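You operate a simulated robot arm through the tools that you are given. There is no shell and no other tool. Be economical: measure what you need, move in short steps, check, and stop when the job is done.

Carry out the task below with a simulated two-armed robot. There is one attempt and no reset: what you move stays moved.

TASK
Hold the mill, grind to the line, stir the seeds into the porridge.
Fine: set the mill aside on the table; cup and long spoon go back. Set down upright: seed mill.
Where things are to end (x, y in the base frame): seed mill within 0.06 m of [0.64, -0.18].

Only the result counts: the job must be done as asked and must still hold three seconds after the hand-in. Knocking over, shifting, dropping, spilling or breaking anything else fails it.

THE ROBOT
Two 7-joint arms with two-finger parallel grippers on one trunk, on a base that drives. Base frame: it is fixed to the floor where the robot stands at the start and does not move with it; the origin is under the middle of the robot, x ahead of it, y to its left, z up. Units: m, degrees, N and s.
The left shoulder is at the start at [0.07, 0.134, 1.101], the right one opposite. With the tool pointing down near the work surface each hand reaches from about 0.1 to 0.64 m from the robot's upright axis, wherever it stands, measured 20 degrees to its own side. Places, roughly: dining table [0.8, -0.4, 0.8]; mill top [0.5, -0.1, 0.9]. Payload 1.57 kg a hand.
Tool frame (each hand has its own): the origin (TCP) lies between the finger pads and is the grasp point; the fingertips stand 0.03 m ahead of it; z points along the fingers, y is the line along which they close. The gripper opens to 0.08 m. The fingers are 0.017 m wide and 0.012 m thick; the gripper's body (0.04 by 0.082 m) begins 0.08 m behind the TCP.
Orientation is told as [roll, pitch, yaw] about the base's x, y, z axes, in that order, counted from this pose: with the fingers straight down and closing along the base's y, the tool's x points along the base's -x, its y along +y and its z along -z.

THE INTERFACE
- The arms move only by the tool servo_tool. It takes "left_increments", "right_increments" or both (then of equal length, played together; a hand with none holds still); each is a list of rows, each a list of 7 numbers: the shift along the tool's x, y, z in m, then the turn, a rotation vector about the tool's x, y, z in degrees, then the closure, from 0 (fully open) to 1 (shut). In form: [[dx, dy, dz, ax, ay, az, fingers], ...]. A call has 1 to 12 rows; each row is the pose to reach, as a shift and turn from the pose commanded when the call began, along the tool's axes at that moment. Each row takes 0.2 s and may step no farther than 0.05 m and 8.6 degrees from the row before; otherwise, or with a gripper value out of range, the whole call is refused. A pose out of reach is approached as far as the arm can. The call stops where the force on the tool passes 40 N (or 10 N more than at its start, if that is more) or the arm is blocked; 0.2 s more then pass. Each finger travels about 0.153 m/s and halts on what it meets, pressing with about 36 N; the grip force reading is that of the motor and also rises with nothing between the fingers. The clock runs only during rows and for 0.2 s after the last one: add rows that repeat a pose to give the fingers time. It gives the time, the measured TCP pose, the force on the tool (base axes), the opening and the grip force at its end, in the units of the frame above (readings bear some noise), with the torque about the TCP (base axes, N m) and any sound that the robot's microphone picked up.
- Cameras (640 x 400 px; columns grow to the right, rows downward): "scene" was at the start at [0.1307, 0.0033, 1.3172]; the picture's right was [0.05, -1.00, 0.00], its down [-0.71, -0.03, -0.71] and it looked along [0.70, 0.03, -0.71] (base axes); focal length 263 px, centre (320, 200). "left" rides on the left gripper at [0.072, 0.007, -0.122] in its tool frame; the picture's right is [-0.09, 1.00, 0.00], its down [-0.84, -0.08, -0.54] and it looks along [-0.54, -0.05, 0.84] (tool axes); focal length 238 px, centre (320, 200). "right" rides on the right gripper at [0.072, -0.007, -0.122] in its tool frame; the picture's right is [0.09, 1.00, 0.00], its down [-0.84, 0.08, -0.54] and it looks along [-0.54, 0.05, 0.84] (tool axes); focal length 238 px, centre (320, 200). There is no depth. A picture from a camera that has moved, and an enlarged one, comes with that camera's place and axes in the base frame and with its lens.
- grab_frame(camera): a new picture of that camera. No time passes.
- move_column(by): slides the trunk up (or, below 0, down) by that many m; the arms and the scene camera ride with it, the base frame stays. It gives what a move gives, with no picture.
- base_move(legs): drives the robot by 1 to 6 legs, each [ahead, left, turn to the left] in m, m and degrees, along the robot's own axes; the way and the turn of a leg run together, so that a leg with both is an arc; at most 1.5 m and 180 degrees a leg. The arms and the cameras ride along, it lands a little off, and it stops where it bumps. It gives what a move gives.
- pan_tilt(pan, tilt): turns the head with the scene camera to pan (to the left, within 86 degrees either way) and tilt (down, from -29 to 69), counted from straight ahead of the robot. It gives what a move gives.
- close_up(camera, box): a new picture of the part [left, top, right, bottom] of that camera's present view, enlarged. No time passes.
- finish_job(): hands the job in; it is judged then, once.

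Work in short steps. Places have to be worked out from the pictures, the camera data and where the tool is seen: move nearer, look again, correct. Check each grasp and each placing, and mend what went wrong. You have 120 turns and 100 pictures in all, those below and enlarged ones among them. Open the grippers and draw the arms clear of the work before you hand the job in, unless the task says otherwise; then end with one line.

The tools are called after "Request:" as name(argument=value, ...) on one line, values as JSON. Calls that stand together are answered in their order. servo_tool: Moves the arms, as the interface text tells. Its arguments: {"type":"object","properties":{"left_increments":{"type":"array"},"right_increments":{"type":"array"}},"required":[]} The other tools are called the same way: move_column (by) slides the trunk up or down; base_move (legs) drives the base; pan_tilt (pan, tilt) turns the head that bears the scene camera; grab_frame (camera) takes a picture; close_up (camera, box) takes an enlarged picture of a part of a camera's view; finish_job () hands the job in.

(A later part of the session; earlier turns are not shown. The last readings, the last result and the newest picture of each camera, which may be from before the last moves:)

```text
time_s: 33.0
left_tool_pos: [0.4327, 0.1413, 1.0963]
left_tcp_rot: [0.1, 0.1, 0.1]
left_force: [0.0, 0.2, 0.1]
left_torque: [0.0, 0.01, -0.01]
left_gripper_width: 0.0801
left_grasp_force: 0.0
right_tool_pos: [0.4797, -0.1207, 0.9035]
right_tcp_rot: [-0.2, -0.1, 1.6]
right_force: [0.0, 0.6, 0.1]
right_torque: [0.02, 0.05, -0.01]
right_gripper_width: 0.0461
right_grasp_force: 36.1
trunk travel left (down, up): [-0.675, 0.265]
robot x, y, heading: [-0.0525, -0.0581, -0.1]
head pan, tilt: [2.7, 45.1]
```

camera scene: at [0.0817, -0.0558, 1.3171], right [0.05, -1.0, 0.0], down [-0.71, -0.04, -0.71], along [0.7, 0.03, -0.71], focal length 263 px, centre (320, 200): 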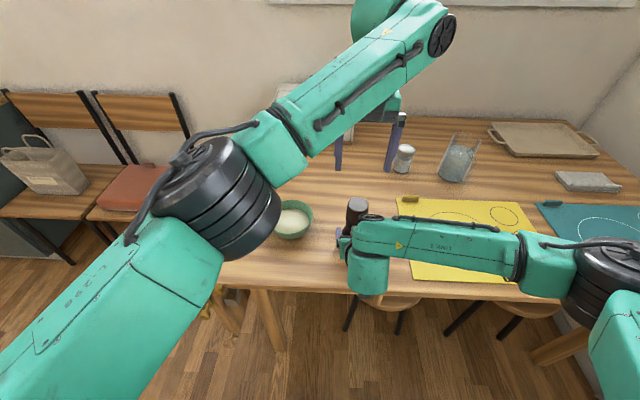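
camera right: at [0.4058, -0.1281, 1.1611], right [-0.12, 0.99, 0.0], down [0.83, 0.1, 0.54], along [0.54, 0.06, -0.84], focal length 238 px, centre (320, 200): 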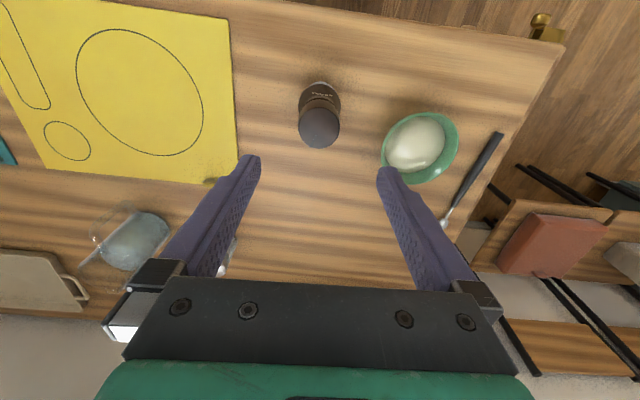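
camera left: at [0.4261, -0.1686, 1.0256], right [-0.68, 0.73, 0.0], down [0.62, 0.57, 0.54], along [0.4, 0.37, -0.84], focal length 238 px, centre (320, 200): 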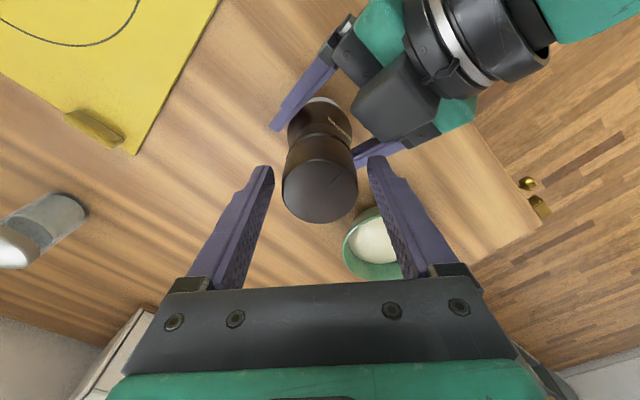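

Knob gripped (0.046). Lift straight up 0.08 m.

Request:
servo_tool(right_increments=[[0, 0, -0.01, 0, 0, 0, 0.6], [0, 0, -0.025, 0, 0, 0, 0.6], [0, 0, -0.05, 0, 0, 0, 0.6], [0, 0, -0.08, 0, 0, 0, 0.6], [0, 0, -0.08, 0, 0, 0, 0.6]])

Request:
grab_frame(camera="right")

Request:
grab_frame(camera="scene")

```text
time_s: 34.2
left_tool_pos: [0.4324, 0.1423, 1.0955]
left_tcp_rot: [0.0, 0.1, 0.0]
left_force: [0.8, 0.0, 0.6]
left_torque: [0.01, -0.02, -0.02]
left_gripper_width: 0.08
left_grasp_force: 0.0
right_tool_pos: [0.4799, -0.1191, 0.9846]
right_tcp_rot: [-0.1, -0.1, 1.5]
right_force: [0.2, -0.2, -0.7]
right_torque: [-0.01, -0.03, 0.01]
right_gripper_width: 0.0459
right_grasp_force: 36.7
trunk travel left (down, up): [-0.675, 0.265]
robot x, y, heading: [-0.0501, -0.0605, -0.0]
head pan, tilt: [2.7, 45.1]
```

```text
65 pictures are left
camera right: at [0.4089, -0.1283, 1.1064], right [-0.12, 0.99, 0.0], down [0.83, 0.1, 0.54], along [0.54, 0.06, -0.84], focal length 238 px, centre (320, 200)
```

right: 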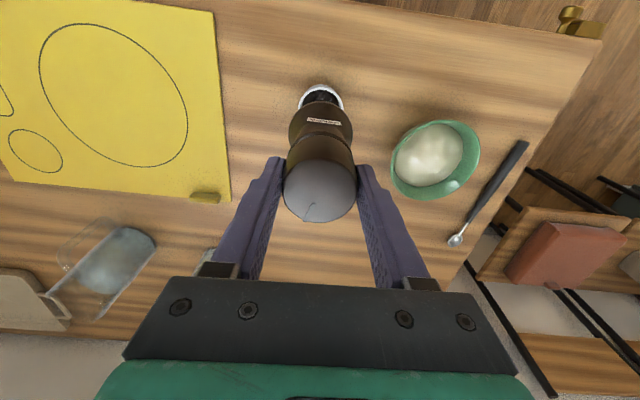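

```text
64 pictures are left
camera scene: at [0.082, -0.0573, 1.3171], right [0.05, -1.0, 0.0], down [-0.71, -0.03, -0.7], along [0.7, 0.03, -0.71], focal length 263 px, centre (320, 200)
```

scene: 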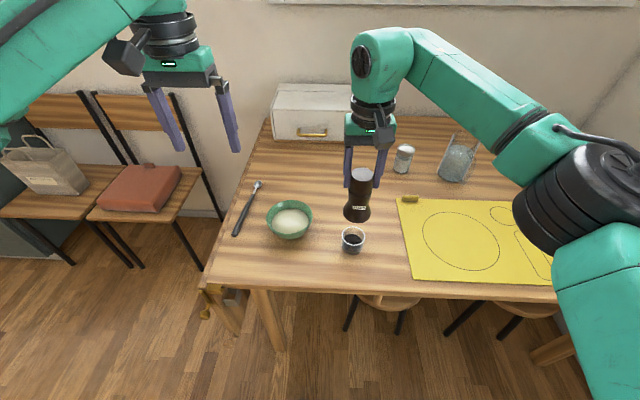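

Mill is lifted, cup standing with seeds at the line. Drive the base 0.07 ahead, 0.03 left to get reach for the target spot.

Request:
base_move(legs=[[0.07, 0.03, 0]])

```text
time_s: 35.3
left_tool_pos: [0.4994, 0.1713, 1.0982]
left_tcp_rot: [0.1, 0.0, 0.2]
left_force: [0.1, 0.0, -0.1]
left_torque: [0.0, 0.01, -0.04]
left_gripper_width: 0.0799
left_grasp_force: 0.1
right_tool_pos: [0.549, -0.0895, 0.9853]
right_tcp_rot: [-0.1, -0.2, 1.6]
right_force: [0.0, 0.0, -1.3]
right_torque: [0.01, -0.01, 0.02]
right_gripper_width: 0.0461
right_grasp_force: 35.6
trunk travel left (down, up): [-0.675, 0.265]
robot x, y, heading: [0.0198, -0.0273, 0.1]
head pan, tilt: [2.7, 45.1]
```

Move over the target and lower to z≈0.885.

Request:
servo_tool(right_increments=[[-0.028, -0.031, 0, 0, 0, 0, 0.6], [-0.056, -0.062, 0, 0, 0, 0, 0.6], [-0.0835, -0.094, 0, 0, 0, 0, 0.6], [-0.0835, -0.094, 0.04, 0, 0, 0, 0.6], [-0.0835, -0.094, 0.08, 0, 0, 0, 0.6], [-0.0835, -0.094, 0.1, 0, 0, 0, 0.6], [-0.0835, -0.094, 0.1, 0, 0, 0, 0.6]])

Request:
grab_frame(camera="scene")

Request:
grab_frame(camera="right")

```text
time_s: 36.9
left_tool_pos: [0.5001, 0.1736, 1.0975]
left_tcp_rot: [0.0, 0.0, 0.2]
left_force: [0.2, -0.6, -0.8]
left_torque: [0.04, 0.02, -0.01]
left_gripper_width: 0.0803
left_grasp_force: 0.1
right_tool_pos: [0.6184, -0.1853, 0.8916]
right_tcp_rot: [-0.2, -0.3, 1.7]
right_force: [1.3, -1.5, -1.2]
right_torque: [0.0, 0.0, 0.02]
right_gripper_width: 0.0459
right_grasp_force: 35.8
right hand out of reach, approached as far as the arm can: row 3, 4, 5, 6, 7
trunk travel left (down, up): [-0.675, 0.265]
robot x, y, heading: [0.0215, -0.03, 0.2]
head pan, tilt: [2.7, 45.1]
```

```text
63 pictures are left
camera scene: at [0.1501, -0.0265, 1.3172], right [0.05, -1.0, 0.0], down [-0.71, -0.04, -0.71], along [0.7, 0.04, -0.71], focal length 263 px, centre (320, 200)
```

scene: 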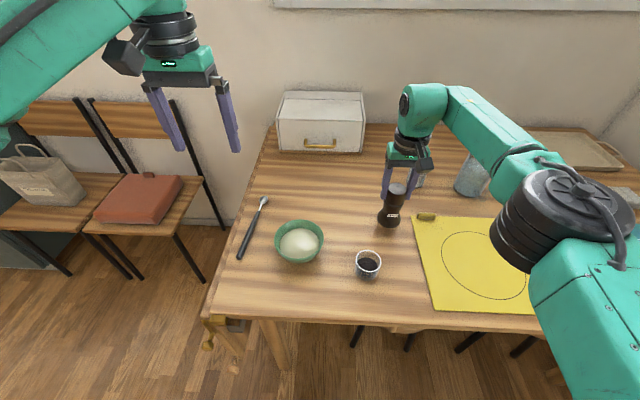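

```text
62 pictures are left
camera right: at [0.5446, -0.1941, 1.0112], right [-0.12, 0.99, 0.0], down [0.83, 0.1, 0.55], along [0.54, 0.06, -0.84], focal length 238 px, centre (320, 200)
```

right: 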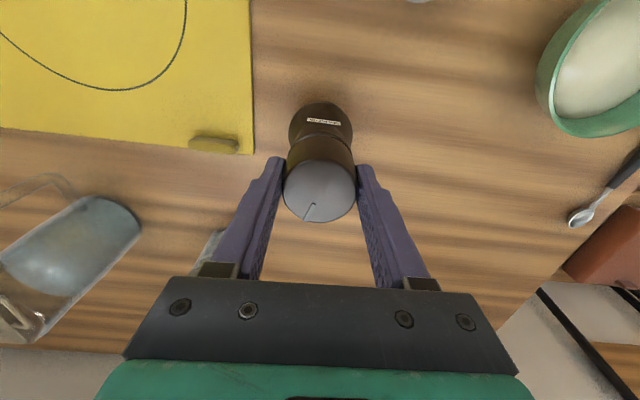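

At reach limit, x=0.618. A 2.5 cm nudge ahead with the base centers it better.

Request:
base_move(legs=[[0.025, 0, 0]])

Request:
servo_tool(right_increments=[[0.01, 0, 0.01, 0, 0, 0, 0.6], [0.01, 0, 0.018, 0, 0, 0, 0.6], [0.01, 0, 0.018, 0, 0, 0, 0.6]])

```text
time_s: 37.7
left_tool_pos: [0.5216, 0.1731, 1.0992]
left_tcp_rot: [0.1, -0.1, 0.2]
left_force: [0.6, -0.3, -0.1]
left_torque: [0.01, -0.04, 0.01]
left_gripper_width: 0.0801
left_grasp_force: 0.1
right_tool_pos: [0.6381, -0.1857, 0.8919]
right_tcp_rot: [-0.2, -0.4, 1.5]
right_force: [-0.6, 0.4, -1.5]
right_torque: [0.03, -0.05, 0.0]
right_gripper_width: 0.046
right_grasp_force: 36.3
trunk travel left (down, up): [-0.675, 0.265]
robot x, y, heading: [0.0442, -0.0252, 0.4]
head pan, tilt: [2.7, 45.1]
```

```text
time_s: 38.5
left_tool_pos: [0.5261, 0.1725, 1.0965]
left_tcp_rot: [0.0, 0.0, 0.2]
left_force: [-0.1, -0.1, 0.1]
left_torque: [0.02, 0.04, -0.01]
left_gripper_width: 0.0797
left_grasp_force: 0.0
right_tool_pos: [0.6312, -0.1851, 0.8706]
right_tcp_rot: [-0.2, -0.2, 1.6]
right_force: [-0.1, 1.1, -1.7]
right_torque: [-0.02, 0.02, 0.0]
right_gripper_width: 0.0459
right_grasp_force: 35.6
trunk travel left (down, up): [-0.675, 0.265]
robot x, y, heading: [0.0433, -0.0287, 0.4]
head pan, tilt: [2.7, 45.1]
```

At z=0.871 with no contact yet; lower in 3 mm steps watching force.

Request:
servo_tool(right_increments=[[0, 0, 0.003, 0, 0, 0, 0.6], [0, 0, 0.006, 0, 0, 0, 0.6], [0, 0, 0.009, 0, 0, 0, 0.6]])

```text
time_s: 39.3
left_tool_pos: [0.5234, 0.1728, 1.0981]
left_tcp_rot: [0.0, -0.2, 0.2]
left_force: [0.0, -0.1, -0.3]
left_torque: [-0.03, -0.03, 0.02]
left_gripper_width: 0.0799
left_grasp_force: 0.0
right_tool_pos: [0.6303, -0.1852, 0.8674]
right_tcp_rot: [-0.1, -0.5, 1.5]
right_force: [-0.4, -1.6, 16.3]
right_torque: [-0.29, 0.34, -0.02]
right_gripper_width: 0.0458
right_grasp_force: 35.2
trunk travel left (down, up): [-0.675, 0.265]
robot x, y, heading: [0.0438, -0.0287, 0.0]
head pan, tilt: [2.7, 45.1]
```

Contact with the table (16 N). Ease 3 mm of command and open, then raise.

Request:
servo_tool(right_increments=[[0, 0, -0.004, 0, 0, 0, 0.6], [0, 0, -0.004, 0, 0, 0, 0.3], [0, 0, -0.004, 0, 0, 0, 0.1], [0, 0, -0.004, 0, 0, 0, 0.1], [0, 0, -0.03, 0, 0, 0, 0.1], [0, 0, -0.07, 0, 0, 0, 0.1], [0, 0, -0.11, 0, 0, 0, 0.1], [0, 0, -0.15, 0, 0, 0, 0]])

Request:
grab_frame(camera="right")

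Request:
grab_frame(camera="scene")

```text
time_s: 41.1
left_tool_pos: [0.5247, 0.1736, 1.0981]
left_tcp_rot: [0.0, 0.1, 0.1]
left_force: [-0.4, -0.2, 0.0]
left_torque: [0.0, -0.03, 0.01]
left_gripper_width: 0.08
left_grasp_force: 0.1
right_tool_pos: [0.6269, -0.185, 1.0141]
right_tcp_rot: [-0.2, -0.5, 1.5]
right_force: [0.4, 0.0, 0.4]
right_torque: [-0.03, 0.0, 0.0]
right_gripper_width: 0.0799
right_grasp_force: 0.0
right hand out of reach, approached as far as the arm can: row 8
trunk travel left (down, up): [-0.675, 0.265]
robot x, y, heading: [0.0397, -0.03, 0.3]
head pan, tilt: [2.7, 45.1]
```

```text
61 pictures are left
camera right: at [0.5542, -0.1938, 1.1345], right [-0.12, 0.99, 0.0], down [0.83, 0.1, 0.55], along [0.54, 0.06, -0.84], focal length 238 px, centre (320, 200)
```

right: 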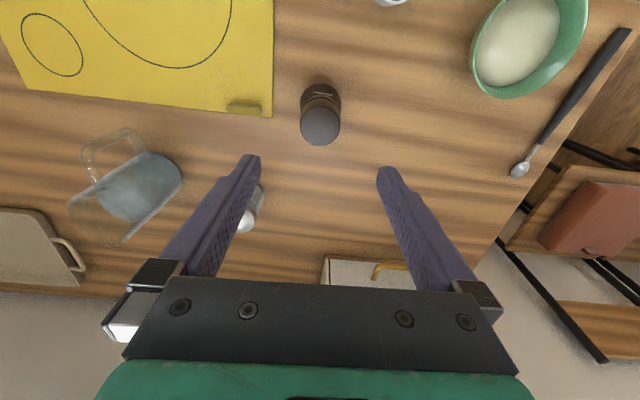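

```text
60 pictures are left
camera scene: at [0.1731, -0.026, 1.3172], right [0.05, -1.0, 0.0], down [-0.71, -0.04, -0.71], along [0.71, 0.04, -0.71], focal length 263 px, centre (320, 200)
```

scene: 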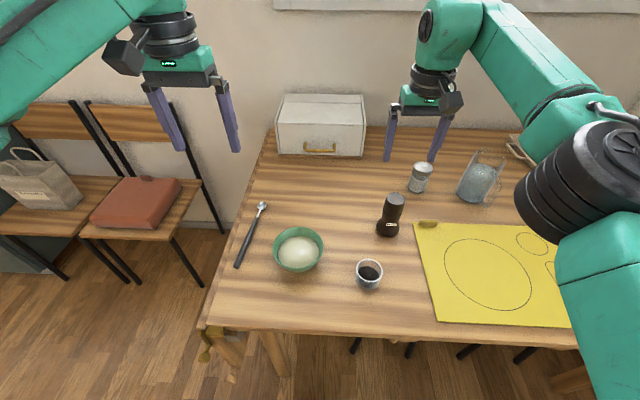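

Mill stands upright at ≈(0.63,-0.185). Next the cup. Back the base 0.10 m so the right hand can approach low and flat.

Request:
base_move(legs=[[-0.12, -0.01, 0]])

```text
time_s: 42.3
left_tool_pos: [0.405, 0.1637, 1.0962]
left_tcp_rot: [-0.1, 0.1, 0.3]
left_force: [-0.5, 0.6, 0.7]
left_torque: [0.0, 0.01, -0.02]
left_gripper_width: 0.0798
left_grasp_force: 0.1
right_tool_pos: [0.5096, -0.1958, 1.0129]
right_tcp_rot: [-0.3, -0.3, 1.7]
right_force: [-0.7, 0.0, -0.4]
right_torque: [0.01, 0.0, 0.0]
right_gripper_width: 0.0797
right_grasp_force: 0.2
trunk travel left (down, up): [-0.675, 0.265]
robot x, y, heading: [-0.0779, -0.0398, 0.3]
head pan, tilt: [2.7, 45.1]
```

Tilt the right hand to about −70° pitch at (0.44,-0.12,1.0), also testing reach for the pour.

Request:
servo_tool(right_increments=[[0.008, 0.009, 0, 0, -7.8, 0, 0], [0.016, 0.018, 0, 0, -15.6, 0, 0], [0.024, 0.026, 0, 0, -23.4, 0, 0], [0.032, 0.035, 0, 0, -31.2, 0, 0], [0.04, 0.044, 0, 0, -39, 0, 0], [0.048, 0.052, 0, 0, -46.8, 0, 0], [0.056, 0.06, 0, 0, -54.6, 0, 0], [0.063, 0.069, 0, 0, -62.4, 0, 0], [0.07, 0.078, 0, 0, -70, 0, 0], [0.07, 0.078, 0, 0, -70, 0, 0]])

```text
time_s: 44.5
left_tool_pos: [0.4032, 0.1633, 1.0963]
left_tcp_rot: [0.0, 0.0, 0.5]
left_force: [-1.2, -0.1, -1.1]
left_torque: [0.01, 0.0, 0.02]
left_gripper_width: 0.0801
left_grasp_force: 0.0
right_tool_pos: [0.4369, -0.1194, 1.0112]
right_tcp_rot: [-0.3, -70.4, 2.1]
right_force: [-0.4, -0.3, -0.2]
right_torque: [0.01, 0.02, 0.03]
right_gripper_width: 0.0798
right_grasp_force: 0.1
trunk travel left (down, up): [-0.675, 0.265]
robot x, y, heading: [-0.0789, -0.0411, 0.3]
head pan, tilt: [2.7, 45.1]
```

Reached. Test wrist roll range empty: −96° about the tool axis.

Request:
servo_tool(right_increments=[[0, 0, 0, 0, 0, -8, 0], [0, 0, 0, 0, 0, -16, 0], [0, 0, 0, 0, 0, -24, 0], [0, 0, 0, 0, 0, -32, 0], [0, 0, 0, 0, 0, -40, 0], [0, 0, 0, 0, 0, -48, 0], [0, 0, 0, 0, 0, -56, 0], [0, 0, 0, 0, 0, -64, 0], [0, 0, 0, 0, 0, -72, 0], [0, 0, 0, 0, 0, -80, 0], [0, 0, 0, 0, 0, -88, 0], [0, 0, 0, 0, 0, -96, 0]])

Request:
servo_tool(right_increments=[[0, 0, 0, 0, 0, -8, 0], [0, 0, 0, 0, 0, -16, 0], [0, 0, 0, 0, 0, -24, 0], [0, 0, 0, 0, 0, -32, 0], [0, 0, 0, 0, 0, -40, 0], [0, 0, 0, 0, 0, -48, 0], [0, 0, 0, 0, 0, -56, 0], [0, 0, 0, 0, 0, -56, 0]])

```text
time_s: 47.1
left_tool_pos: [0.4034, 0.1653, 1.098]
left_tcp_rot: [-0.2, 0.0, 0.4]
left_force: [0.3, 0.1, -0.1]
left_torque: [-0.01, -0.03, 0.02]
left_gripper_width: 0.08
left_grasp_force: 0.0
right_tool_pos: [0.4344, -0.118, 1.0112]
right_tcp_rot: [-70.3, 5.9, 93.7]
right_force: [0.9, 0.0, -0.6]
right_torque: [0.02, -0.01, -0.01]
right_gripper_width: 0.0801
right_grasp_force: 0.0
trunk travel left (down, up): [-0.675, 0.265]
robot x, y, heading: [-0.0784, -0.0417, 0.1]
head pan, tilt: [2.7, 45.1]
```

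```text
time_s: 49.1
left_tool_pos: [0.4042, 0.1643, 1.0965]
left_tcp_rot: [0.0, 0.0, 0.4]
left_force: [-0.7, 0.2, 0.4]
left_torque: [-0.02, -0.03, -0.01]
left_gripper_width: 0.08
left_grasp_force: 0.1
right_tool_pos: [0.4145, -0.1145, 0.9808]
right_tcp_rot: [-50.6, 47.7, 123.4]
right_force: [0.3, -0.1, 0.2]
right_torque: [-0.01, 0.01, -0.03]
right_gripper_width: 0.0801
right_grasp_force: 0.1
right hand out of reach, approached as far as the arm can: row 6, 7, 8
trunk travel left (down, up): [-0.675, 0.265]
robot x, y, heading: [-0.0766, -0.0385, 0.4]
head pan, tilt: [2.7, 45.1]
stopped in row 8 (right hand): the arm was blocked; the commanded pose is now the measured one
```

Roll of about −135° is available (≈120° tilt of the cup), enough. Roll back to level.

Request:
servo_tool(right_increments=[[0, 0, 0, 0, 0, 8, 0], [0, 0, 0, 0, 0, 16, 0], [0, 0, 0, 0, 0, 24, 0], [0, 0, 0, 0, 0, 32, 0], [0, 0, 0, 0, 0, 40, 0], [0, 0, 0, 0, 0, 48, 0], [0, 0, 0, 0, 0, 56, 0], [0, 0, 0, 0, 0, 64, 0], [0, 0, 0, 0, 0, 72, 0], [0, 0, 0, 0, 0, 80, 0], [0, 0, 0, 0, 0, 88, 0], [0, 0, 0, 0, 0, 96, 0]])

Request:
servo_tool(right_increments=[[0, 0, 0, 0, 0, 8, 0], [0, 0, 0, 0, 0, 16, 0], [0, 0, 0, 0, 0, 24, 0], [0, 0, 0, 0, 0, 32, 0], [0, 0, 0, 0, 0, 40, 0], [0, 0, 0, 0, 0, 44, 0], [0, 0, 0, 0, 0, 44, 0]])

```text
time_s: 51.7
left_tool_pos: [0.4049, 0.1641, 1.0976]
left_tcp_rot: [-0.1, 0.0, 0.4]
left_force: [0.0, 0.8, -0.1]
left_torque: [0.02, 0.01, 0.01]
left_gripper_width: 0.0801
left_grasp_force: 0.1
right_tool_pos: [0.4157, -0.1145, 0.9783]
right_tcp_rot: [-57.8, -36.4, 71.8]
right_force: [1.0, -0.3, 0.2]
right_torque: [0.02, 0.02, -0.02]
right_gripper_width: 0.08
right_grasp_force: 0.1
trunk travel left (down, up): [-0.675, 0.265]
robot x, y, heading: [-0.0738, -0.0422, 0.3]
head pan, tilt: [2.7, 45.1]
```

```text
time_s: 53.3
left_tool_pos: [0.4042, 0.1634, 1.0968]
left_tcp_rot: [0.0, 0.0, 0.4]
left_force: [0.6, 0.6, -0.6]
left_torque: [0.04, -0.01, 0.02]
left_gripper_width: 0.0801
left_grasp_force: 0.0
right_tool_pos: [0.4163, -0.1141, 0.9792]
right_tcp_rot: [-10.5, -64.2, 13.7]
right_force: [0.3, -0.5, 1.3]
right_torque: [0.01, 0.02, 0.02]
right_gripper_width: 0.0801
right_grasp_force: 0.1
trunk travel left (down, up): [-0.675, 0.265]
robot x, y, heading: [-0.0761, -0.0424, 0.3]
head pan, tilt: [2.7, 45.1]
```

Small residual attitude; correct roll/pitch (to ≈33° below horizontal) and go to pre-grasp in front of the cup at ≈(0.40,-0.12,0.83).

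Request:
servo_tool(right_increments=[[0.034, 0.002, 0.012, 0, 4, 2.5, 0], [0.068, 0.004, 0.025, 0, 8, 5, 0], [0.102, 0.006, 0.038, 0, 8, 5, 0], [0.1365, 0.0075, 0.05, 0, 8, 5, 0], [0.1365, 0.0075, 0.05, 0, 8, 5, 0]])

Request:
grab_frame(camera="right")

```text
time_s: 54.5
left_tool_pos: [0.4027, 0.1647, 1.0974]
left_tcp_rot: [0.0, -0.1, 0.4]
left_force: [-0.1, -0.6, -0.2]
left_torque: [0.03, -0.02, -0.03]
left_gripper_width: 0.0798
left_grasp_force: 0.1
right_tool_pos: [0.4017, -0.1183, 0.8342]
right_tcp_rot: [-0.5, -56.7, 2.4]
right_force: [-0.4, 0.0, -0.2]
right_torque: [0.01, 0.02, -0.01]
right_gripper_width: 0.08
right_grasp_force: 0.1
trunk travel left (down, up): [-0.675, 0.265]
robot x, y, heading: [-0.0752, -0.041, -0.0]
head pan, tilt: [2.7, 45.1]
```

```text
59 pictures are left
camera right: at [0.2604, -0.1303, 0.8401], right [-0.08, 0.99, -0.08], down [0.0, 0.08, 1.0], along [1.0, 0.08, -0.01], focal length 238 px, centre (320, 200)
```

right: 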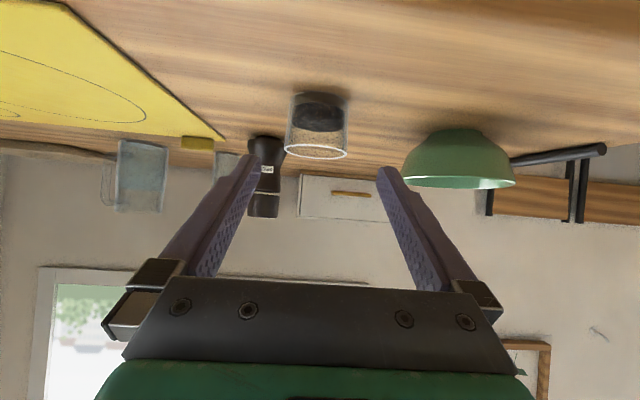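

Cup is centered (y≈-0.119). Advance 0.091 along the tool to straddle it.

Request:
servo_tool(right_increments=[[0, -0.001, 0.03, 0, 0, 0, 0], [0, -0.002, 0.06, 0, 0, 0, 0], [-0.001, -0.004, 0.0913, 0, 0, 0, 0], [-0.001, -0.004, 0.0913, 0, 0, 0, 0]])

Request:
grab_frame(camera="right")

```text
time_s: 55.5
left_tool_pos: [0.4038, 0.1635, 1.0972]
left_tcp_rot: [0.0, 0.0, 0.4]
left_force: [-0.2, -0.4, -0.4]
left_torque: [-0.02, 0.02, -0.02]
left_gripper_width: 0.0802
left_grasp_force: 0.1
right_tool_pos: [0.4782, -0.1215, 0.7843]
right_tcp_rot: [-0.5, -56.7, 2.4]
right_force: [0.0, 0.3, 0.6]
right_torque: [0.0, 0.0, -0.04]
right_gripper_width: 0.08
right_grasp_force: 0.1
trunk travel left (down, up): [-0.675, 0.265]
robot x, y, heading: [-0.075, -0.0462, 0.2]
head pan, tilt: [2.7, 45.1]
```

```text
58 pictures are left
camera right: at [0.337, -0.133, 0.7906], right [-0.08, 0.99, -0.08], down [0.0, 0.08, 1.0], along [1.0, 0.08, -0.01], focal length 238 px, centre (320, 200)
```

right: 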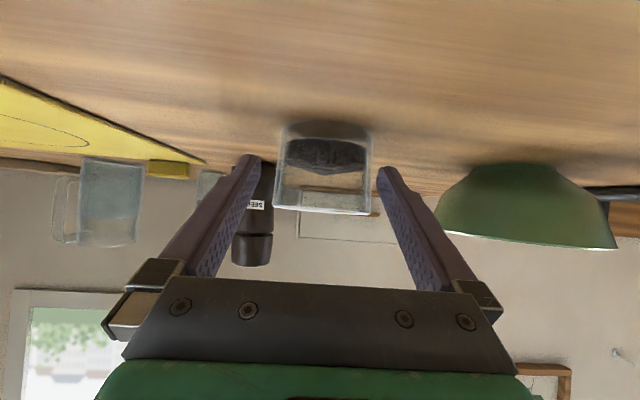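

Nice level view; I check the fill against the line while here.

Request:
close_up(camera="right", box=[264, 110, 384, 220])

```text
3.64 times, centred on (324, 165) of right
camera zoom: at [0.337, -0.133, 0.7906], right [-0.08, 0.99, -0.08], down [0.0, 0.08, 1.0], along [1.0, 0.08, -0.01], focal length 867 px, centre (306, 327)
```

zoom: 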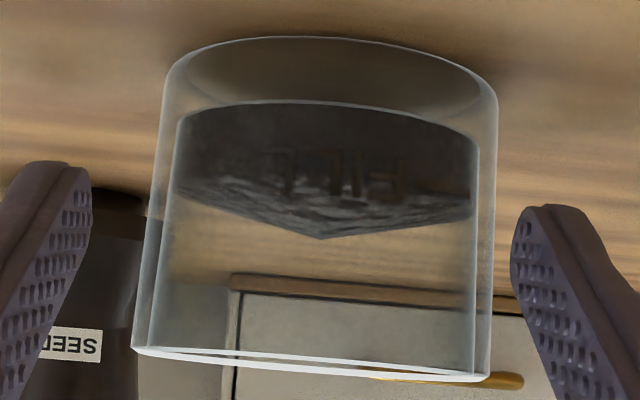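

Fill is at the line (edges ≈0.7685, heap slightly above; line ≈0.769). Grip the cup and lift gently.

Request:
servo_tool(right_increments=[[0, 0.001, 0, 0, 0, 0, 0.15], [0, 0.001, 0, 0, 0, 0, 0.3], [0, 0.001, 0, 0, 0, 0, 0.5], [0, 0.001, 0, 0, 0, 0, 0.5]])

Request:
close_up(camera="right", box=[224, 90, 424, 240])

```text
time_s: 56.5
left_tool_pos: [0.4038, 0.1627, 1.0971]
left_tcp_rot: [0.0, 0.0, 0.4]
left_force: [-0.6, -0.6, -0.6]
left_torque: [0.0, 0.0, 0.02]
left_gripper_width: 0.08
left_grasp_force: 0.0
right_tool_pos: [0.4781, -0.1207, 0.7847]
right_tcp_rot: [-0.5, -56.7, 2.4]
right_force: [-0.1, -0.3, 0.0]
right_torque: [-0.01, 0.03, 0.03]
right_gripper_width: 0.056
right_grasp_force: 36.6
trunk travel left (down, up): [-0.675, 0.265]
robot x, y, heading: [-0.0801, -0.0411, 0.4]
head pan, tilt: [2.7, 45.1]
```

```text
2.67 times, centred on (324, 165) of right
camera zoom: at [0.337, -0.132, 0.7911], right [-0.08, 0.99, -0.08], down [0.0, 0.08, 1.0], along [1.0, 0.08, -0.01], focal length 636 px, centre (309, 293)
```

zoom: 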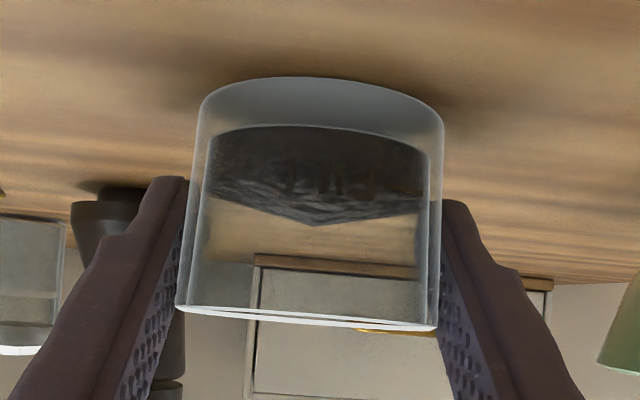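

Gripped (0.056). Lift 0.15 m straight up.

Request:
servo_tool(right_increments=[[-0.012, 0, -0.008, 0, 0, 0, 0.5], [-0.034, 0, -0.022, 0, 0, 0, 0.5], [-0.066, 0, -0.043, 0, 0, 0, 0.5], [-0.1, 0, -0.0657, 0, 0, 0, 0.5], [-0.1254, 0, -0.0824, 0, 0, 0, 0.5], [-0.1254, 0, -0.0824, 0, 0, 0, 0.5]])

Request:
grab_frame(camera="scene")

Request:
grab_frame(camera="left")

```text
time_s: 57.9
left_tool_pos: [0.403, 0.1643, 1.0965]
left_tcp_rot: [0.0, 0.1, 0.4]
left_force: [0.7, -0.3, 0.2]
left_torque: [-0.01, -0.01, -0.01]
left_gripper_width: 0.08
left_grasp_force: 0.1
right_tool_pos: [0.4783, -0.1176, 0.9353]
right_tcp_rot: [-0.5, -56.7, 2.4]
right_force: [0.2, -0.5, -1.1]
right_torque: [-0.01, 0.0, 0.0]
right_gripper_width: 0.0556
right_grasp_force: 35.6
trunk travel left (down, up): [-0.675, 0.265]
robot x, y, heading: [-0.0782, -0.0411, 0.3]
head pan, tilt: [2.7, 45.1]
```

```text
55 pictures are left
camera scene: at [0.0539, -0.0366, 1.3171], right [0.05, -1.0, 0.0], down [-0.71, -0.04, -0.71], along [0.7, 0.04, -0.71], focal length 263 px, centre (320, 200)
```

scene: 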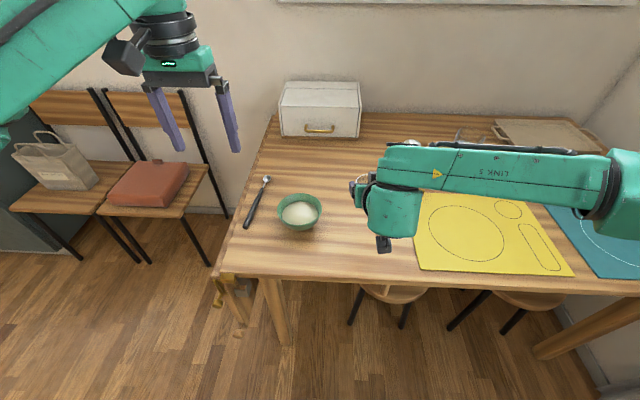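

```text
54 pictures are left
camera left: at [0.3321, 0.1703, 1.2195], right [0.09, 1.0, 0.0], down [0.84, -0.07, 0.54], along [0.54, -0.05, -0.84], focal length 238 px, centre (320, 200)
```

left: 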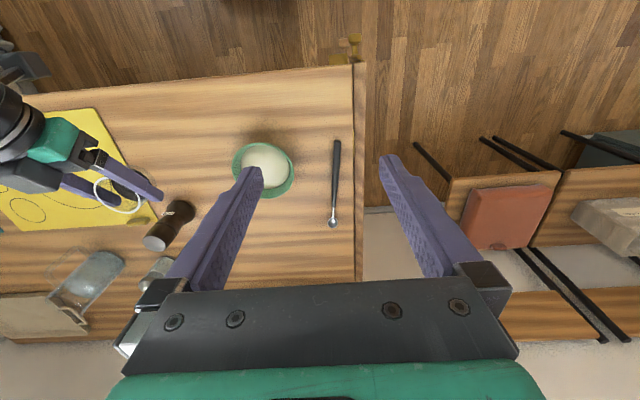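

Bowl center judged at ≈(0.521,0.042), rim z≈0.803, r≈0.06. Carry the cup over the near side of the bowl (TCP ≈0.515,0.022,0.885), flattening the hand a bit.

Request:
servo_tool(right_increments=[[0.002, 0.03, 0.008, 0, -2, 0, 0.5], [0.006, 0.06, 0.022, 0, -5, 0, 0.5], [0.01, 0.09, 0.036, 0, -9, 0, 0.5], [0.014, 0.12, 0.05, 0, -13, 0, 0.5], [0.0185, 0.138, 0.0635, 0, -16, 0, 0.5], [0.0185, 0.138, 0.0635, 0, -16, 0, 0.5]])

Request:
grab_frame(camera="left")

Request:
grab_frame(camera="right")

```text
time_s: 59.3
left_tool_pos: [0.4044, 0.1616, 1.0967]
left_tcp_rot: [0.0, 0.0, 0.3]
left_force: [0.7, -0.5, -0.8]
left_torque: [-0.03, 0.01, 0.05]
left_gripper_width: 0.08
left_grasp_force: 0.0
right_tool_pos: [0.5171, 0.0194, 0.8838]
right_tcp_rot: [-0.9, -72.9, 2.8]
right_force: [-0.2, -0.7, -0.7]
right_torque: [0.0, 0.01, 0.03]
right_gripper_width: 0.0556
right_grasp_force: 36.1
trunk travel left (down, up): [-0.675, 0.265]
robot x, y, heading: [-0.0796, -0.0387, 0.2]
head pan, tilt: [2.7, 45.1]
```

```text
53 pictures are left
camera left: at [0.3316, 0.1698, 1.2197], right [0.09, 1.0, 0.0], down [0.84, -0.07, 0.54], along [0.54, -0.05, -0.84], focal length 238 px, centre (320, 200)
```

left: 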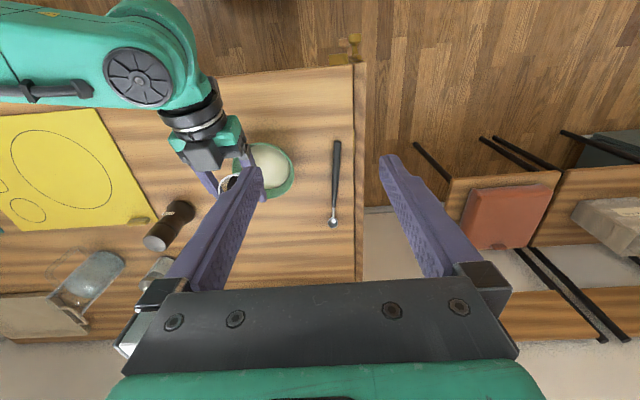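

```text
52 pictures are left
camera right: at [0.3786, 0.0084, 0.8515], right [-0.06, 0.99, -0.09], down [-0.27, 0.07, 0.96], along [0.96, 0.08, 0.27], focal length 238 px, centre (320, 200)
```

right: 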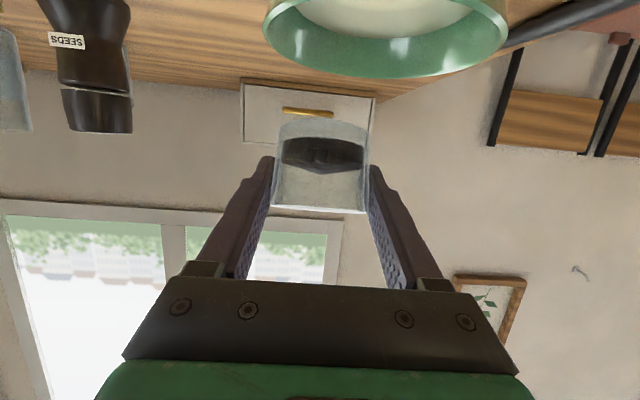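

Cup is over the bowl's right half. Roll the cup toward +y: 96° first.

Request:
servo_tool(right_increments=[[0, 0, 0, 0, 0, -8, 0.5], [0, 0, 0, 0, 0, -16, 0.5], [0, 0, 0, 0, 0, -24, 0.5], [0, 0, 0, 0, 0, -32, 0.5], [0, 0, 0, 0, 0, -40, 0.5], [0, 0, 0, 0, 0, -48, 0.5], [0, 0, 0, 0, 0, -56, 0.5], [0, 0, 0, 0, 0, -64, 0.5], [0, 0, 0, 0, 0, -72, 0.5], [0, 0, 0, 0, 0, -80, 0.5], [0, 0, 0, 0, 0, -86, 0.5]])

Request:
grab_frame(camera="right")

```text
time_s: 61.7
left_tool_pos: [0.4031, 0.163, 1.0962]
left_tcp_rot: [0.0, -0.1, 0.4]
left_force: [0.4, 0.9, 0.6]
left_torque: [0.03, 0.0, -0.02]
left_gripper_width: 0.0797
left_grasp_force: 0.1
right_tool_pos: [0.5158, 0.0203, 0.8848]
right_tcp_rot: [-72.7, -3.4, 90.8]
right_force: [0.0, -0.4, -0.9]
right_torque: [0.0, 0.04, 0.03]
right_gripper_width: 0.0558
right_grasp_force: 35.8
trunk travel left (down, up): [-0.675, 0.265]
robot x, y, heading: [-0.076, -0.0397, 0.2]
head pan, tilt: [2.7, 45.1]
```

```text
51 pictures are left
camera right: at [0.4032, -0.0559, 0.9228], right [-0.3, -0.04, -0.95], down [-0.55, 0.82, 0.14], along [0.78, 0.57, -0.27], focal length 238 px, centre (320, 200)
```

right: 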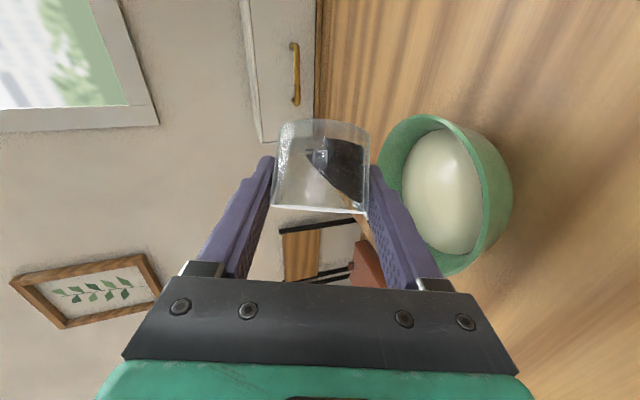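

Cup horizontal, seeds still inside, mouth over bowl center. Continue the roll to about 128°.

Request:
servo_tool(right_increments=[[0, 0, 0, 0, 0, -7, 0.5], [0, 0, 0, 0, 0, -14, 0.5], [0, 0, 0, 0, 0, -21, 0.5], [0, 0, 0, 0, 0, -28, 0.5], [0, 0, 0, 0, 0, -35, 0.5], [0, 0, 0, 0, 0, -42, 0.5], [0, 0, 0, 0, 0, -42, 0.5], [0, 0, 0, 0, 0, -42, 0.5], [0, 0, 0, 0, 0, -42, 0.5]])

Request:
grab_frame(camera="right")

Request:
grab_frame(camera="left")

```text
time_s: 63.7
left_tool_pos: [0.4039, 0.163, 1.0963]
left_tcp_rot: [-0.1, 0.0, 0.5]
left_force: [0.3, 0.7, 0.2]
left_torque: [-0.01, -0.03, 0.01]
left_gripper_width: 0.0801
left_grasp_force: 0.1
right_tool_pos: [0.5154, 0.0176, 0.8858]
right_tcp_rot: [-68.4, 36.0, 105.0]
right_force: [0.0, -1.0, -1.0]
right_torque: [0.04, 0.04, 0.01]
right_gripper_width: 0.0556
right_grasp_force: 36.4
right hand out of reach, approached as far as the arm can: row 6, 7, 8, 9
trunk travel left (down, up): [-0.675, 0.265]
robot x, y, heading: [-0.0786, -0.0401, 0.3]
head pan, tilt: [2.7, 45.1]
```

```text
50 pictures are left
camera right: at [0.4155, -0.0391, 0.9674], right [-0.19, -0.69, -0.69], down [-0.71, 0.59, -0.39], along [0.68, 0.42, -0.6], focal length 238 px, centre (320, 200)
```

right: 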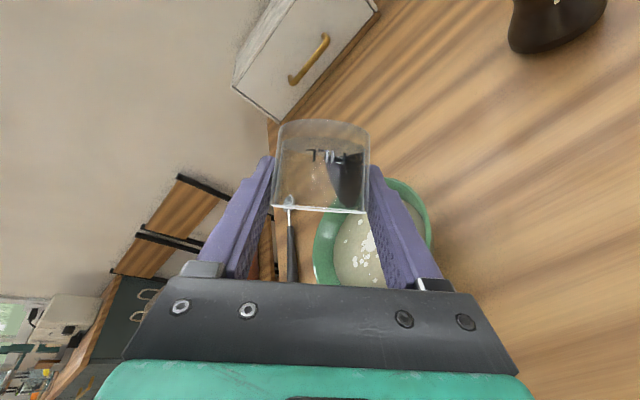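

```text
49 pictures are left
camera left: at [0.3318, 0.1704, 1.2196], right [0.09, 1.0, 0.0], down [0.84, -0.07, 0.54], along [0.54, -0.05, -0.84], focal length 238 px, centre (320, 200)
```

left: 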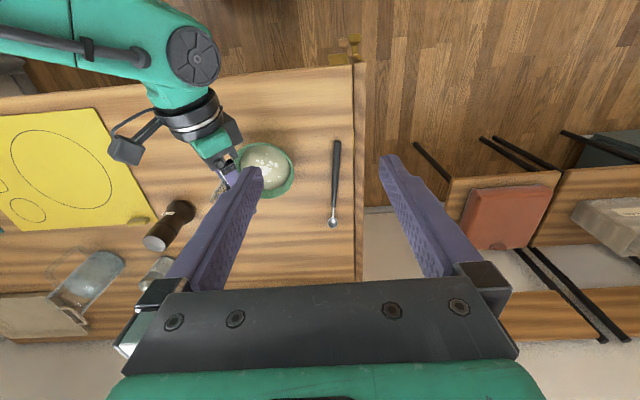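

Seeds are landing in the bowl, but some cling in the cup (tilt only ≈109°). Pitch the hand up ~24° more to steepen it.

Request:
servo_tool(right_increments=[[0, 0, 0, 4.7, 3.7, -0.2, 0.5], [0, 0, 0, 9.4, 7.5, -0.4, 0.5], [0, 0, 0, 14, 11.2, -0.6, 0.5], [0, 0, 0, 18.7, 15, -0.8, 0.5], [0, 0, 0, 18.7, 15, -0.8, 0.5], [0, 0, 0, 18.7, 15, -0.8, 0.5], [0, 0, 0, 18.7, 15, -0.8, 0.5]])

Request:
grab_frame(camera="right")

```text
time_s: 65.3
left_tool_pos: [0.4034, 0.1637, 1.0967]
left_tcp_rot: [0.0, 0.1, 0.4]
left_force: [-1.0, -0.2, -0.3]
left_torque: [0.02, -0.02, -0.03]
left_gripper_width: 0.0799
left_grasp_force: 0.0
right_tool_pos: [0.5156, 0.0166, 0.8844]
right_tcp_rot: [-98.6, 38.8, 86.4]
right_force: [0.0, 0.5, -1.1]
right_torque: [-0.02, 0.03, -0.01]
right_gripper_width: 0.0554
right_grasp_force: 35.6
trunk travel left (down, up): [-0.675, 0.265]
robot x, y, heading: [-0.0752, -0.041, 0.3]
head pan, tilt: [2.7, 45.1]
```

```text
48 pictures are left
camera right: at [0.3902, -0.0386, 0.9197], right [0.11, -0.7, -0.71], down [-0.49, 0.59, -0.65], along [0.87, 0.42, -0.28], focal length 238 px, centre (320, 200)
```

right: 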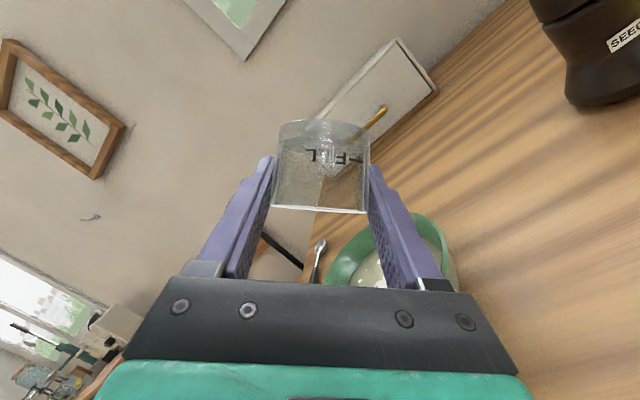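

Cup looks empty. Reverse the pitch, then roll the cup upright.

Request:
servo_tool(right_increments=[[0, 0, 0, -4.7, -3.7, 0.2, 0.5], [0, 0, 0, -9.4, -7.5, 0.4, 0.5], [0, 0, 0, -14, -11.2, 0.6, 0.5], [0, 0, 0, -18.7, -15, 0.8, 0.5], [0, 0, 0, -18.7, -15, 0.8, 0.5]])

Request:
servo_tool(right_increments=[[0, 0, 0, 0, 0, 8, 0.5], [0, 0, 0, 0, 0, 16, 0.5], [0, 0, 0, 0, 0, 24, 0.5], [0, 0, 0, 0, 0, 32, 0.5], [0, 0, 0, 0, 0, 40, 0.5], [0, 0, 0, 0, 0, 48, 0.5], [0, 0, 0, 0, 0, 56, 0.5], [0, 0, 0, 0, 0, 64, 0.5], [0, 0, 0, 0, 0, 72, 0.5], [0, 0, 0, 0, 0, 80, 0.5], [0, 0, 0, 0, 0, 88, 0.5]])

Request:
servo_tool(right_increments=[[0, 0, 0, 0, 0, 8, 0.5], [0, 0, 0, 0, 0, 16, 0.5], [0, 0, 0, 0, 0, 24, 0.5], [0, 0, 0, 0, 0, 32, 0.5], [0, 0, 0, 0, 0, 38, 0.5], [0, 0, 0, 0, 0, 38, 0.5]])

Request:
grab_frame(camera="left")

Request:
grab_frame(camera="right")

```text
time_s: 66.5
left_tool_pos: [0.4037, 0.1643, 1.096]
left_tcp_rot: [0.0, 0.1, 0.4]
left_force: [0.0, 0.1, 0.0]
left_torque: [0.0, 0.03, 0.02]
left_gripper_width: 0.0801
left_grasp_force: 0.0
right_tool_pos: [0.5162, 0.0167, 0.8839]
right_tcp_rot: [-68.4, 36.1, 105.1]
right_force: [0.1, 0.0, -0.4]
right_torque: [0.03, 0.02, -0.01]
right_gripper_width: 0.0557
right_grasp_force: 36.0
trunk travel left (down, up): [-0.675, 0.265]
robot x, y, heading: [-0.0779, -0.0408, 0.1]
head pan, tilt: [2.7, 45.1]
```

```text
time_s: 68.9
left_tool_pos: [0.4036, 0.1631, 1.0968]
left_tcp_rot: [0.0, 0.1, 0.4]
left_force: [-0.3, 0.2, 0.0]
left_torque: [-0.01, -0.04, 0.0]
left_gripper_width: 0.0801
left_grasp_force: 0.0
right_tool_pos: [0.516, 0.016, 0.8848]
right_tcp_rot: [-64.4, -46.9, 72.5]
right_force: [-0.6, -0.2, -0.6]
right_torque: [0.01, -0.01, -0.02]
right_gripper_width: 0.0551
right_grasp_force: 36.1
trunk travel left (down, up): [-0.675, 0.265]
robot x, y, heading: [-0.0791, -0.0418, 0.2]
head pan, tilt: [2.7, 45.1]
```

```text
time_s: 70.3
left_tool_pos: [0.4037, 0.1633, 1.0966]
left_tcp_rot: [0.0, 0.0, 0.4]
left_force: [-0.1, 0.2, -0.5]
left_torque: [0.0, 0.04, -0.01]
left_gripper_width: 0.0802
left_grasp_force: 0.0
right_tool_pos: [0.5158, 0.0169, 0.8844]
right_tcp_rot: [-7.0, -72.4, 9.1]
right_force: [-0.6, -0.2, -0.5]
right_torque: [-0.01, 0.02, 0.01]
right_gripper_width: 0.0552
right_grasp_force: 35.6
trunk travel left (down, up): [-0.675, 0.265]
robot x, y, heading: [-0.077, -0.0421, 0.5]
head pan, tilt: [2.7, 45.1]
```

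```text
47 pictures are left
camera left: at [0.3318, 0.1704, 1.2195], right [0.09, 1.0, 0.0], down [0.84, -0.07, 0.54], along [0.54, -0.05, -0.84], focal length 238 px, centre (320, 200)
```

left: 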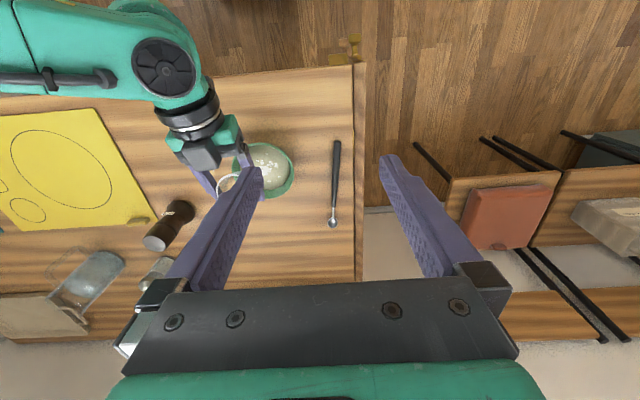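

```text
46 pictures are left
camera right: at [0.3779, 0.0034, 0.8514], right [-0.07, 0.99, -0.12], down [-0.27, 0.1, 0.96], along [0.96, 0.1, 0.26], focal length 238 px, centre (320, 200)
```

right: 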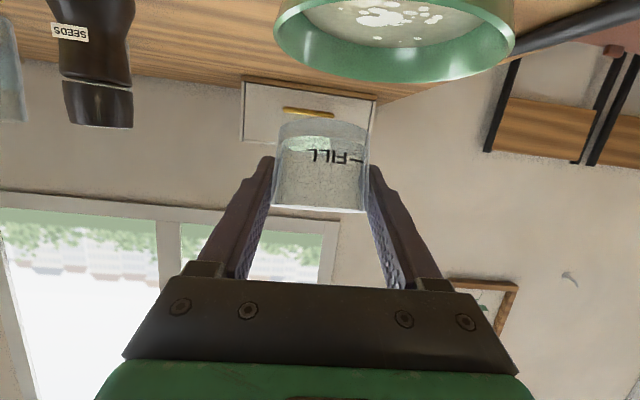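

Cup empty, seeds in the bowl. Carry it back over its original spot at z≈0.90, restoring the upright attitude.

Request:
servo_tool(right_increments=[[0, -0.03, -0.008, 0, 2, 0.5, 0.5], [0.001, -0.06, -0.017, 0, 6, 1, 0.5], [0.002, -0.09, -0.026, 0, 10, 1.5, 0.5], [0.003, -0.115, -0.036, 0, 14, 2, 0.5], [0.0027, -0.1352, -0.045, 0, 15.7, 2.2, 0.5], [0.0027, -0.1352, -0.045, 0, 15.7, 2.2, 0.5]])

Request:
grab_frame(camera="right")

```text
time_s: 71.7
left_tool_pos: [0.4043, 0.1648, 1.097]
left_tcp_rot: [0.0, 0.1, 0.4]
left_force: [0.4, 0.4, -0.3]
left_torque: [-0.04, -0.02, -0.01]
left_gripper_width: 0.0798
left_grasp_force: 0.0
right_tool_pos: [0.481, -0.1179, 0.8999]
right_tcp_rot: [-0.4, -57.1, 2.0]
right_force: [-0.2, 0.4, -0.9]
right_torque: [0.03, 0.03, -0.03]
right_gripper_width: 0.0552
right_grasp_force: 35.7
trunk travel left (down, up): [-0.675, 0.265]
robot x, y, heading: [-0.0805, -0.0427, 0.2]
head pan, tilt: [2.7, 45.1]
```

```text
45 pictures are left
camera right: at [0.3384, -0.1285, 0.9059], right [-0.08, 0.99, -0.08], down [0.0, 0.08, 1.0], along [1.0, 0.08, -0.01], focal length 238 px, centre (320, 200)
```

right: 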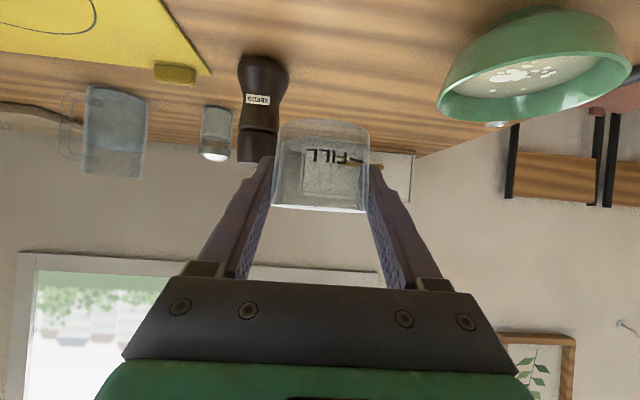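

Cup sits unchanged in the grip. Lower to just above the table.

Request:
servo_tool(right_increments=[[0.025, -0.001, 0.0155, 0, 0, 0, 0.5], [0.055, -0.0015, 0.034, 0, 0, 0, 0.5], [0.08, -0.0015, 0.05, 0, 0, 0, 0.5], [0.094, -0.0015, 0.0585, 0, 0, 0, 0.5], [0.094, -0.0015, 0.0585, 0, 0, 0, 0.5]])

```text
time_s: 72.9
left_tool_pos: [0.4041, 0.1639, 1.0958]
left_tcp_rot: [0.0, 0.0, 0.4]
left_force: [0.6, 0.1, -0.5]
left_torque: [-0.01, -0.02, 0.0]
left_gripper_width: 0.0798
left_grasp_force: 0.2
right_tool_pos: [0.4757, -0.1209, 0.7903]
right_tcp_rot: [-0.4, -57.0, 1.9]
right_force: [-0.7, -1.4, -0.1]
right_torque: [0.01, 0.01, 0.0]
right_gripper_width: 0.0549
right_grasp_force: 35.8
trunk travel left (down, up): [-0.675, 0.265]
robot x, y, heading: [-0.0734, -0.0375, 0.3]
head pan, tilt: [2.7, 45.1]
```

Final few millimetres.

Request:
servo_tool(right_increments=[[0.001, 0.001, 0.003, 0, 0, 0, 0.5], [0.003, 0.001, 0.0048, 0, 0, 0, 0.5], [0.004, 0.001, 0.0055, 0, 0, 0, 0.5]])

Request:
grab_frame(camera="right")

```text
time_s: 73.7
left_tool_pos: [0.4035, 0.163, 1.098]
left_tcp_rot: [0.0, 0.0, 0.4]
left_force: [-0.7, -0.2, -0.5]
left_torque: [0.0, 0.04, 0.01]
left_gripper_width: 0.0799
left_grasp_force: 0.1
right_tool_pos: [0.4794, -0.1201, 0.7866]
right_tcp_rot: [-0.4, -57.1, 1.9]
right_force: [0.6, -1.2, 6.3]
right_torque: [0.08, 0.17, 0.05]
right_gripper_width: 0.0548
right_grasp_force: 36.0
trunk travel left (down, up): [-0.675, 0.265]
robot x, y, heading: [-0.0755, -0.0382, 0.1]
head pan, tilt: [2.7, 45.1]
```

```text
44 pictures are left
camera right: at [0.3373, -0.1299, 0.7904], right [-0.08, 0.99, -0.08], down [0.0, 0.08, 1.0], along [1.0, 0.08, 0.0], focal length 238 px, centre (320, 200)
```

right: 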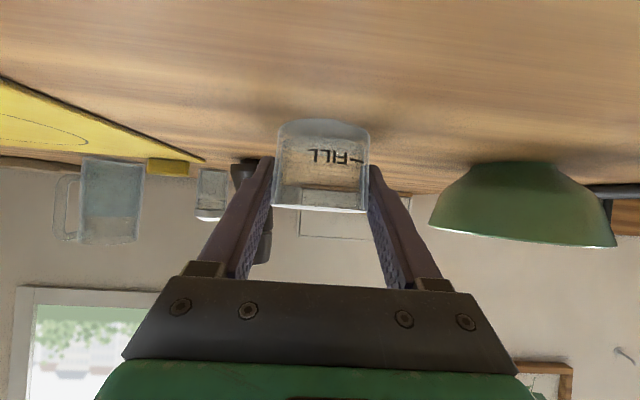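

Touching down (6 N). Release and retract.

Request:
servo_tool(right_increments=[[0, 0, 0, 0, 0, 0, 0.4], [0, 0, 0, 0, 0, 0, 0.2], [0, 0, 0, 0, 0, 0, 0], [0, 0, -0.03, 0, 0, 0, 0], [0, 0, -0.07, 0, 0, 0, 0], [0, 0, -0.1, 0, 0, 0, 0], [-0.04, 0, -0.12, 0, 0, 0, 0], [-0.08, 0, -0.14, 0, 0, 0, 0], [-0.12, 0, -0.16, 0, 0, 0, 0]])

Request:
grab_frame(camera="right")

Request:
grab_frame(camera="scene")

```text
time_s: 75.7
left_tool_pos: [0.4038, 0.1626, 1.097]
left_tcp_rot: [0.0, 0.0, 0.4]
left_force: [-0.6, 0.0, 0.0]
left_torque: [-0.04, 0.01, 0.0]
left_gripper_width: 0.0799
left_grasp_force: 0.1
right_tool_pos: [0.4093, -0.1218, 0.971]
right_tcp_rot: [-0.5, -57.1, 1.9]
right_force: [0.0, -0.2, -0.3]
right_torque: [0.03, -0.03, 0.01]
right_gripper_width: 0.0803
right_grasp_force: 0.1
trunk travel left (down, up): [-0.675, 0.265]
robot x, y, heading: [-0.0802, -0.0422, 0.3]
head pan, tilt: [2.7, 45.1]
```

```text
43 pictures are left
camera right: at [0.267, -0.1324, 0.9768], right [-0.08, 0.99, -0.08], down [0.0, 0.08, 1.0], along [1.0, 0.08, -0.01], focal length 238 px, centre (320, 200)
```

right: 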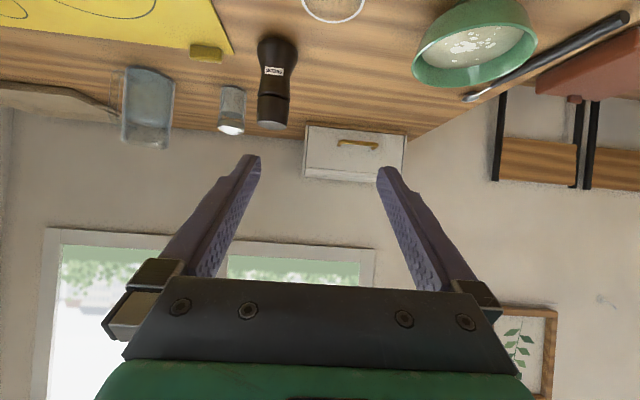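

```text
42 pictures are left
camera scene: at [0.053, -0.0367, 1.3172], right [0.05, -1.0, 0.0], down [-0.71, -0.04, -0.71], along [0.7, 0.04, -0.71], focal length 263 px, centre (320, 200)
```

scene: 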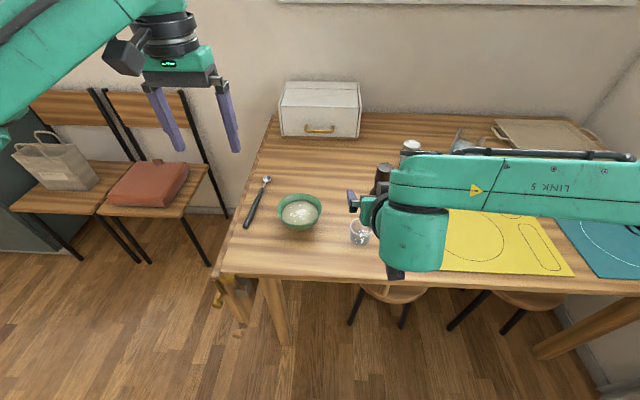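

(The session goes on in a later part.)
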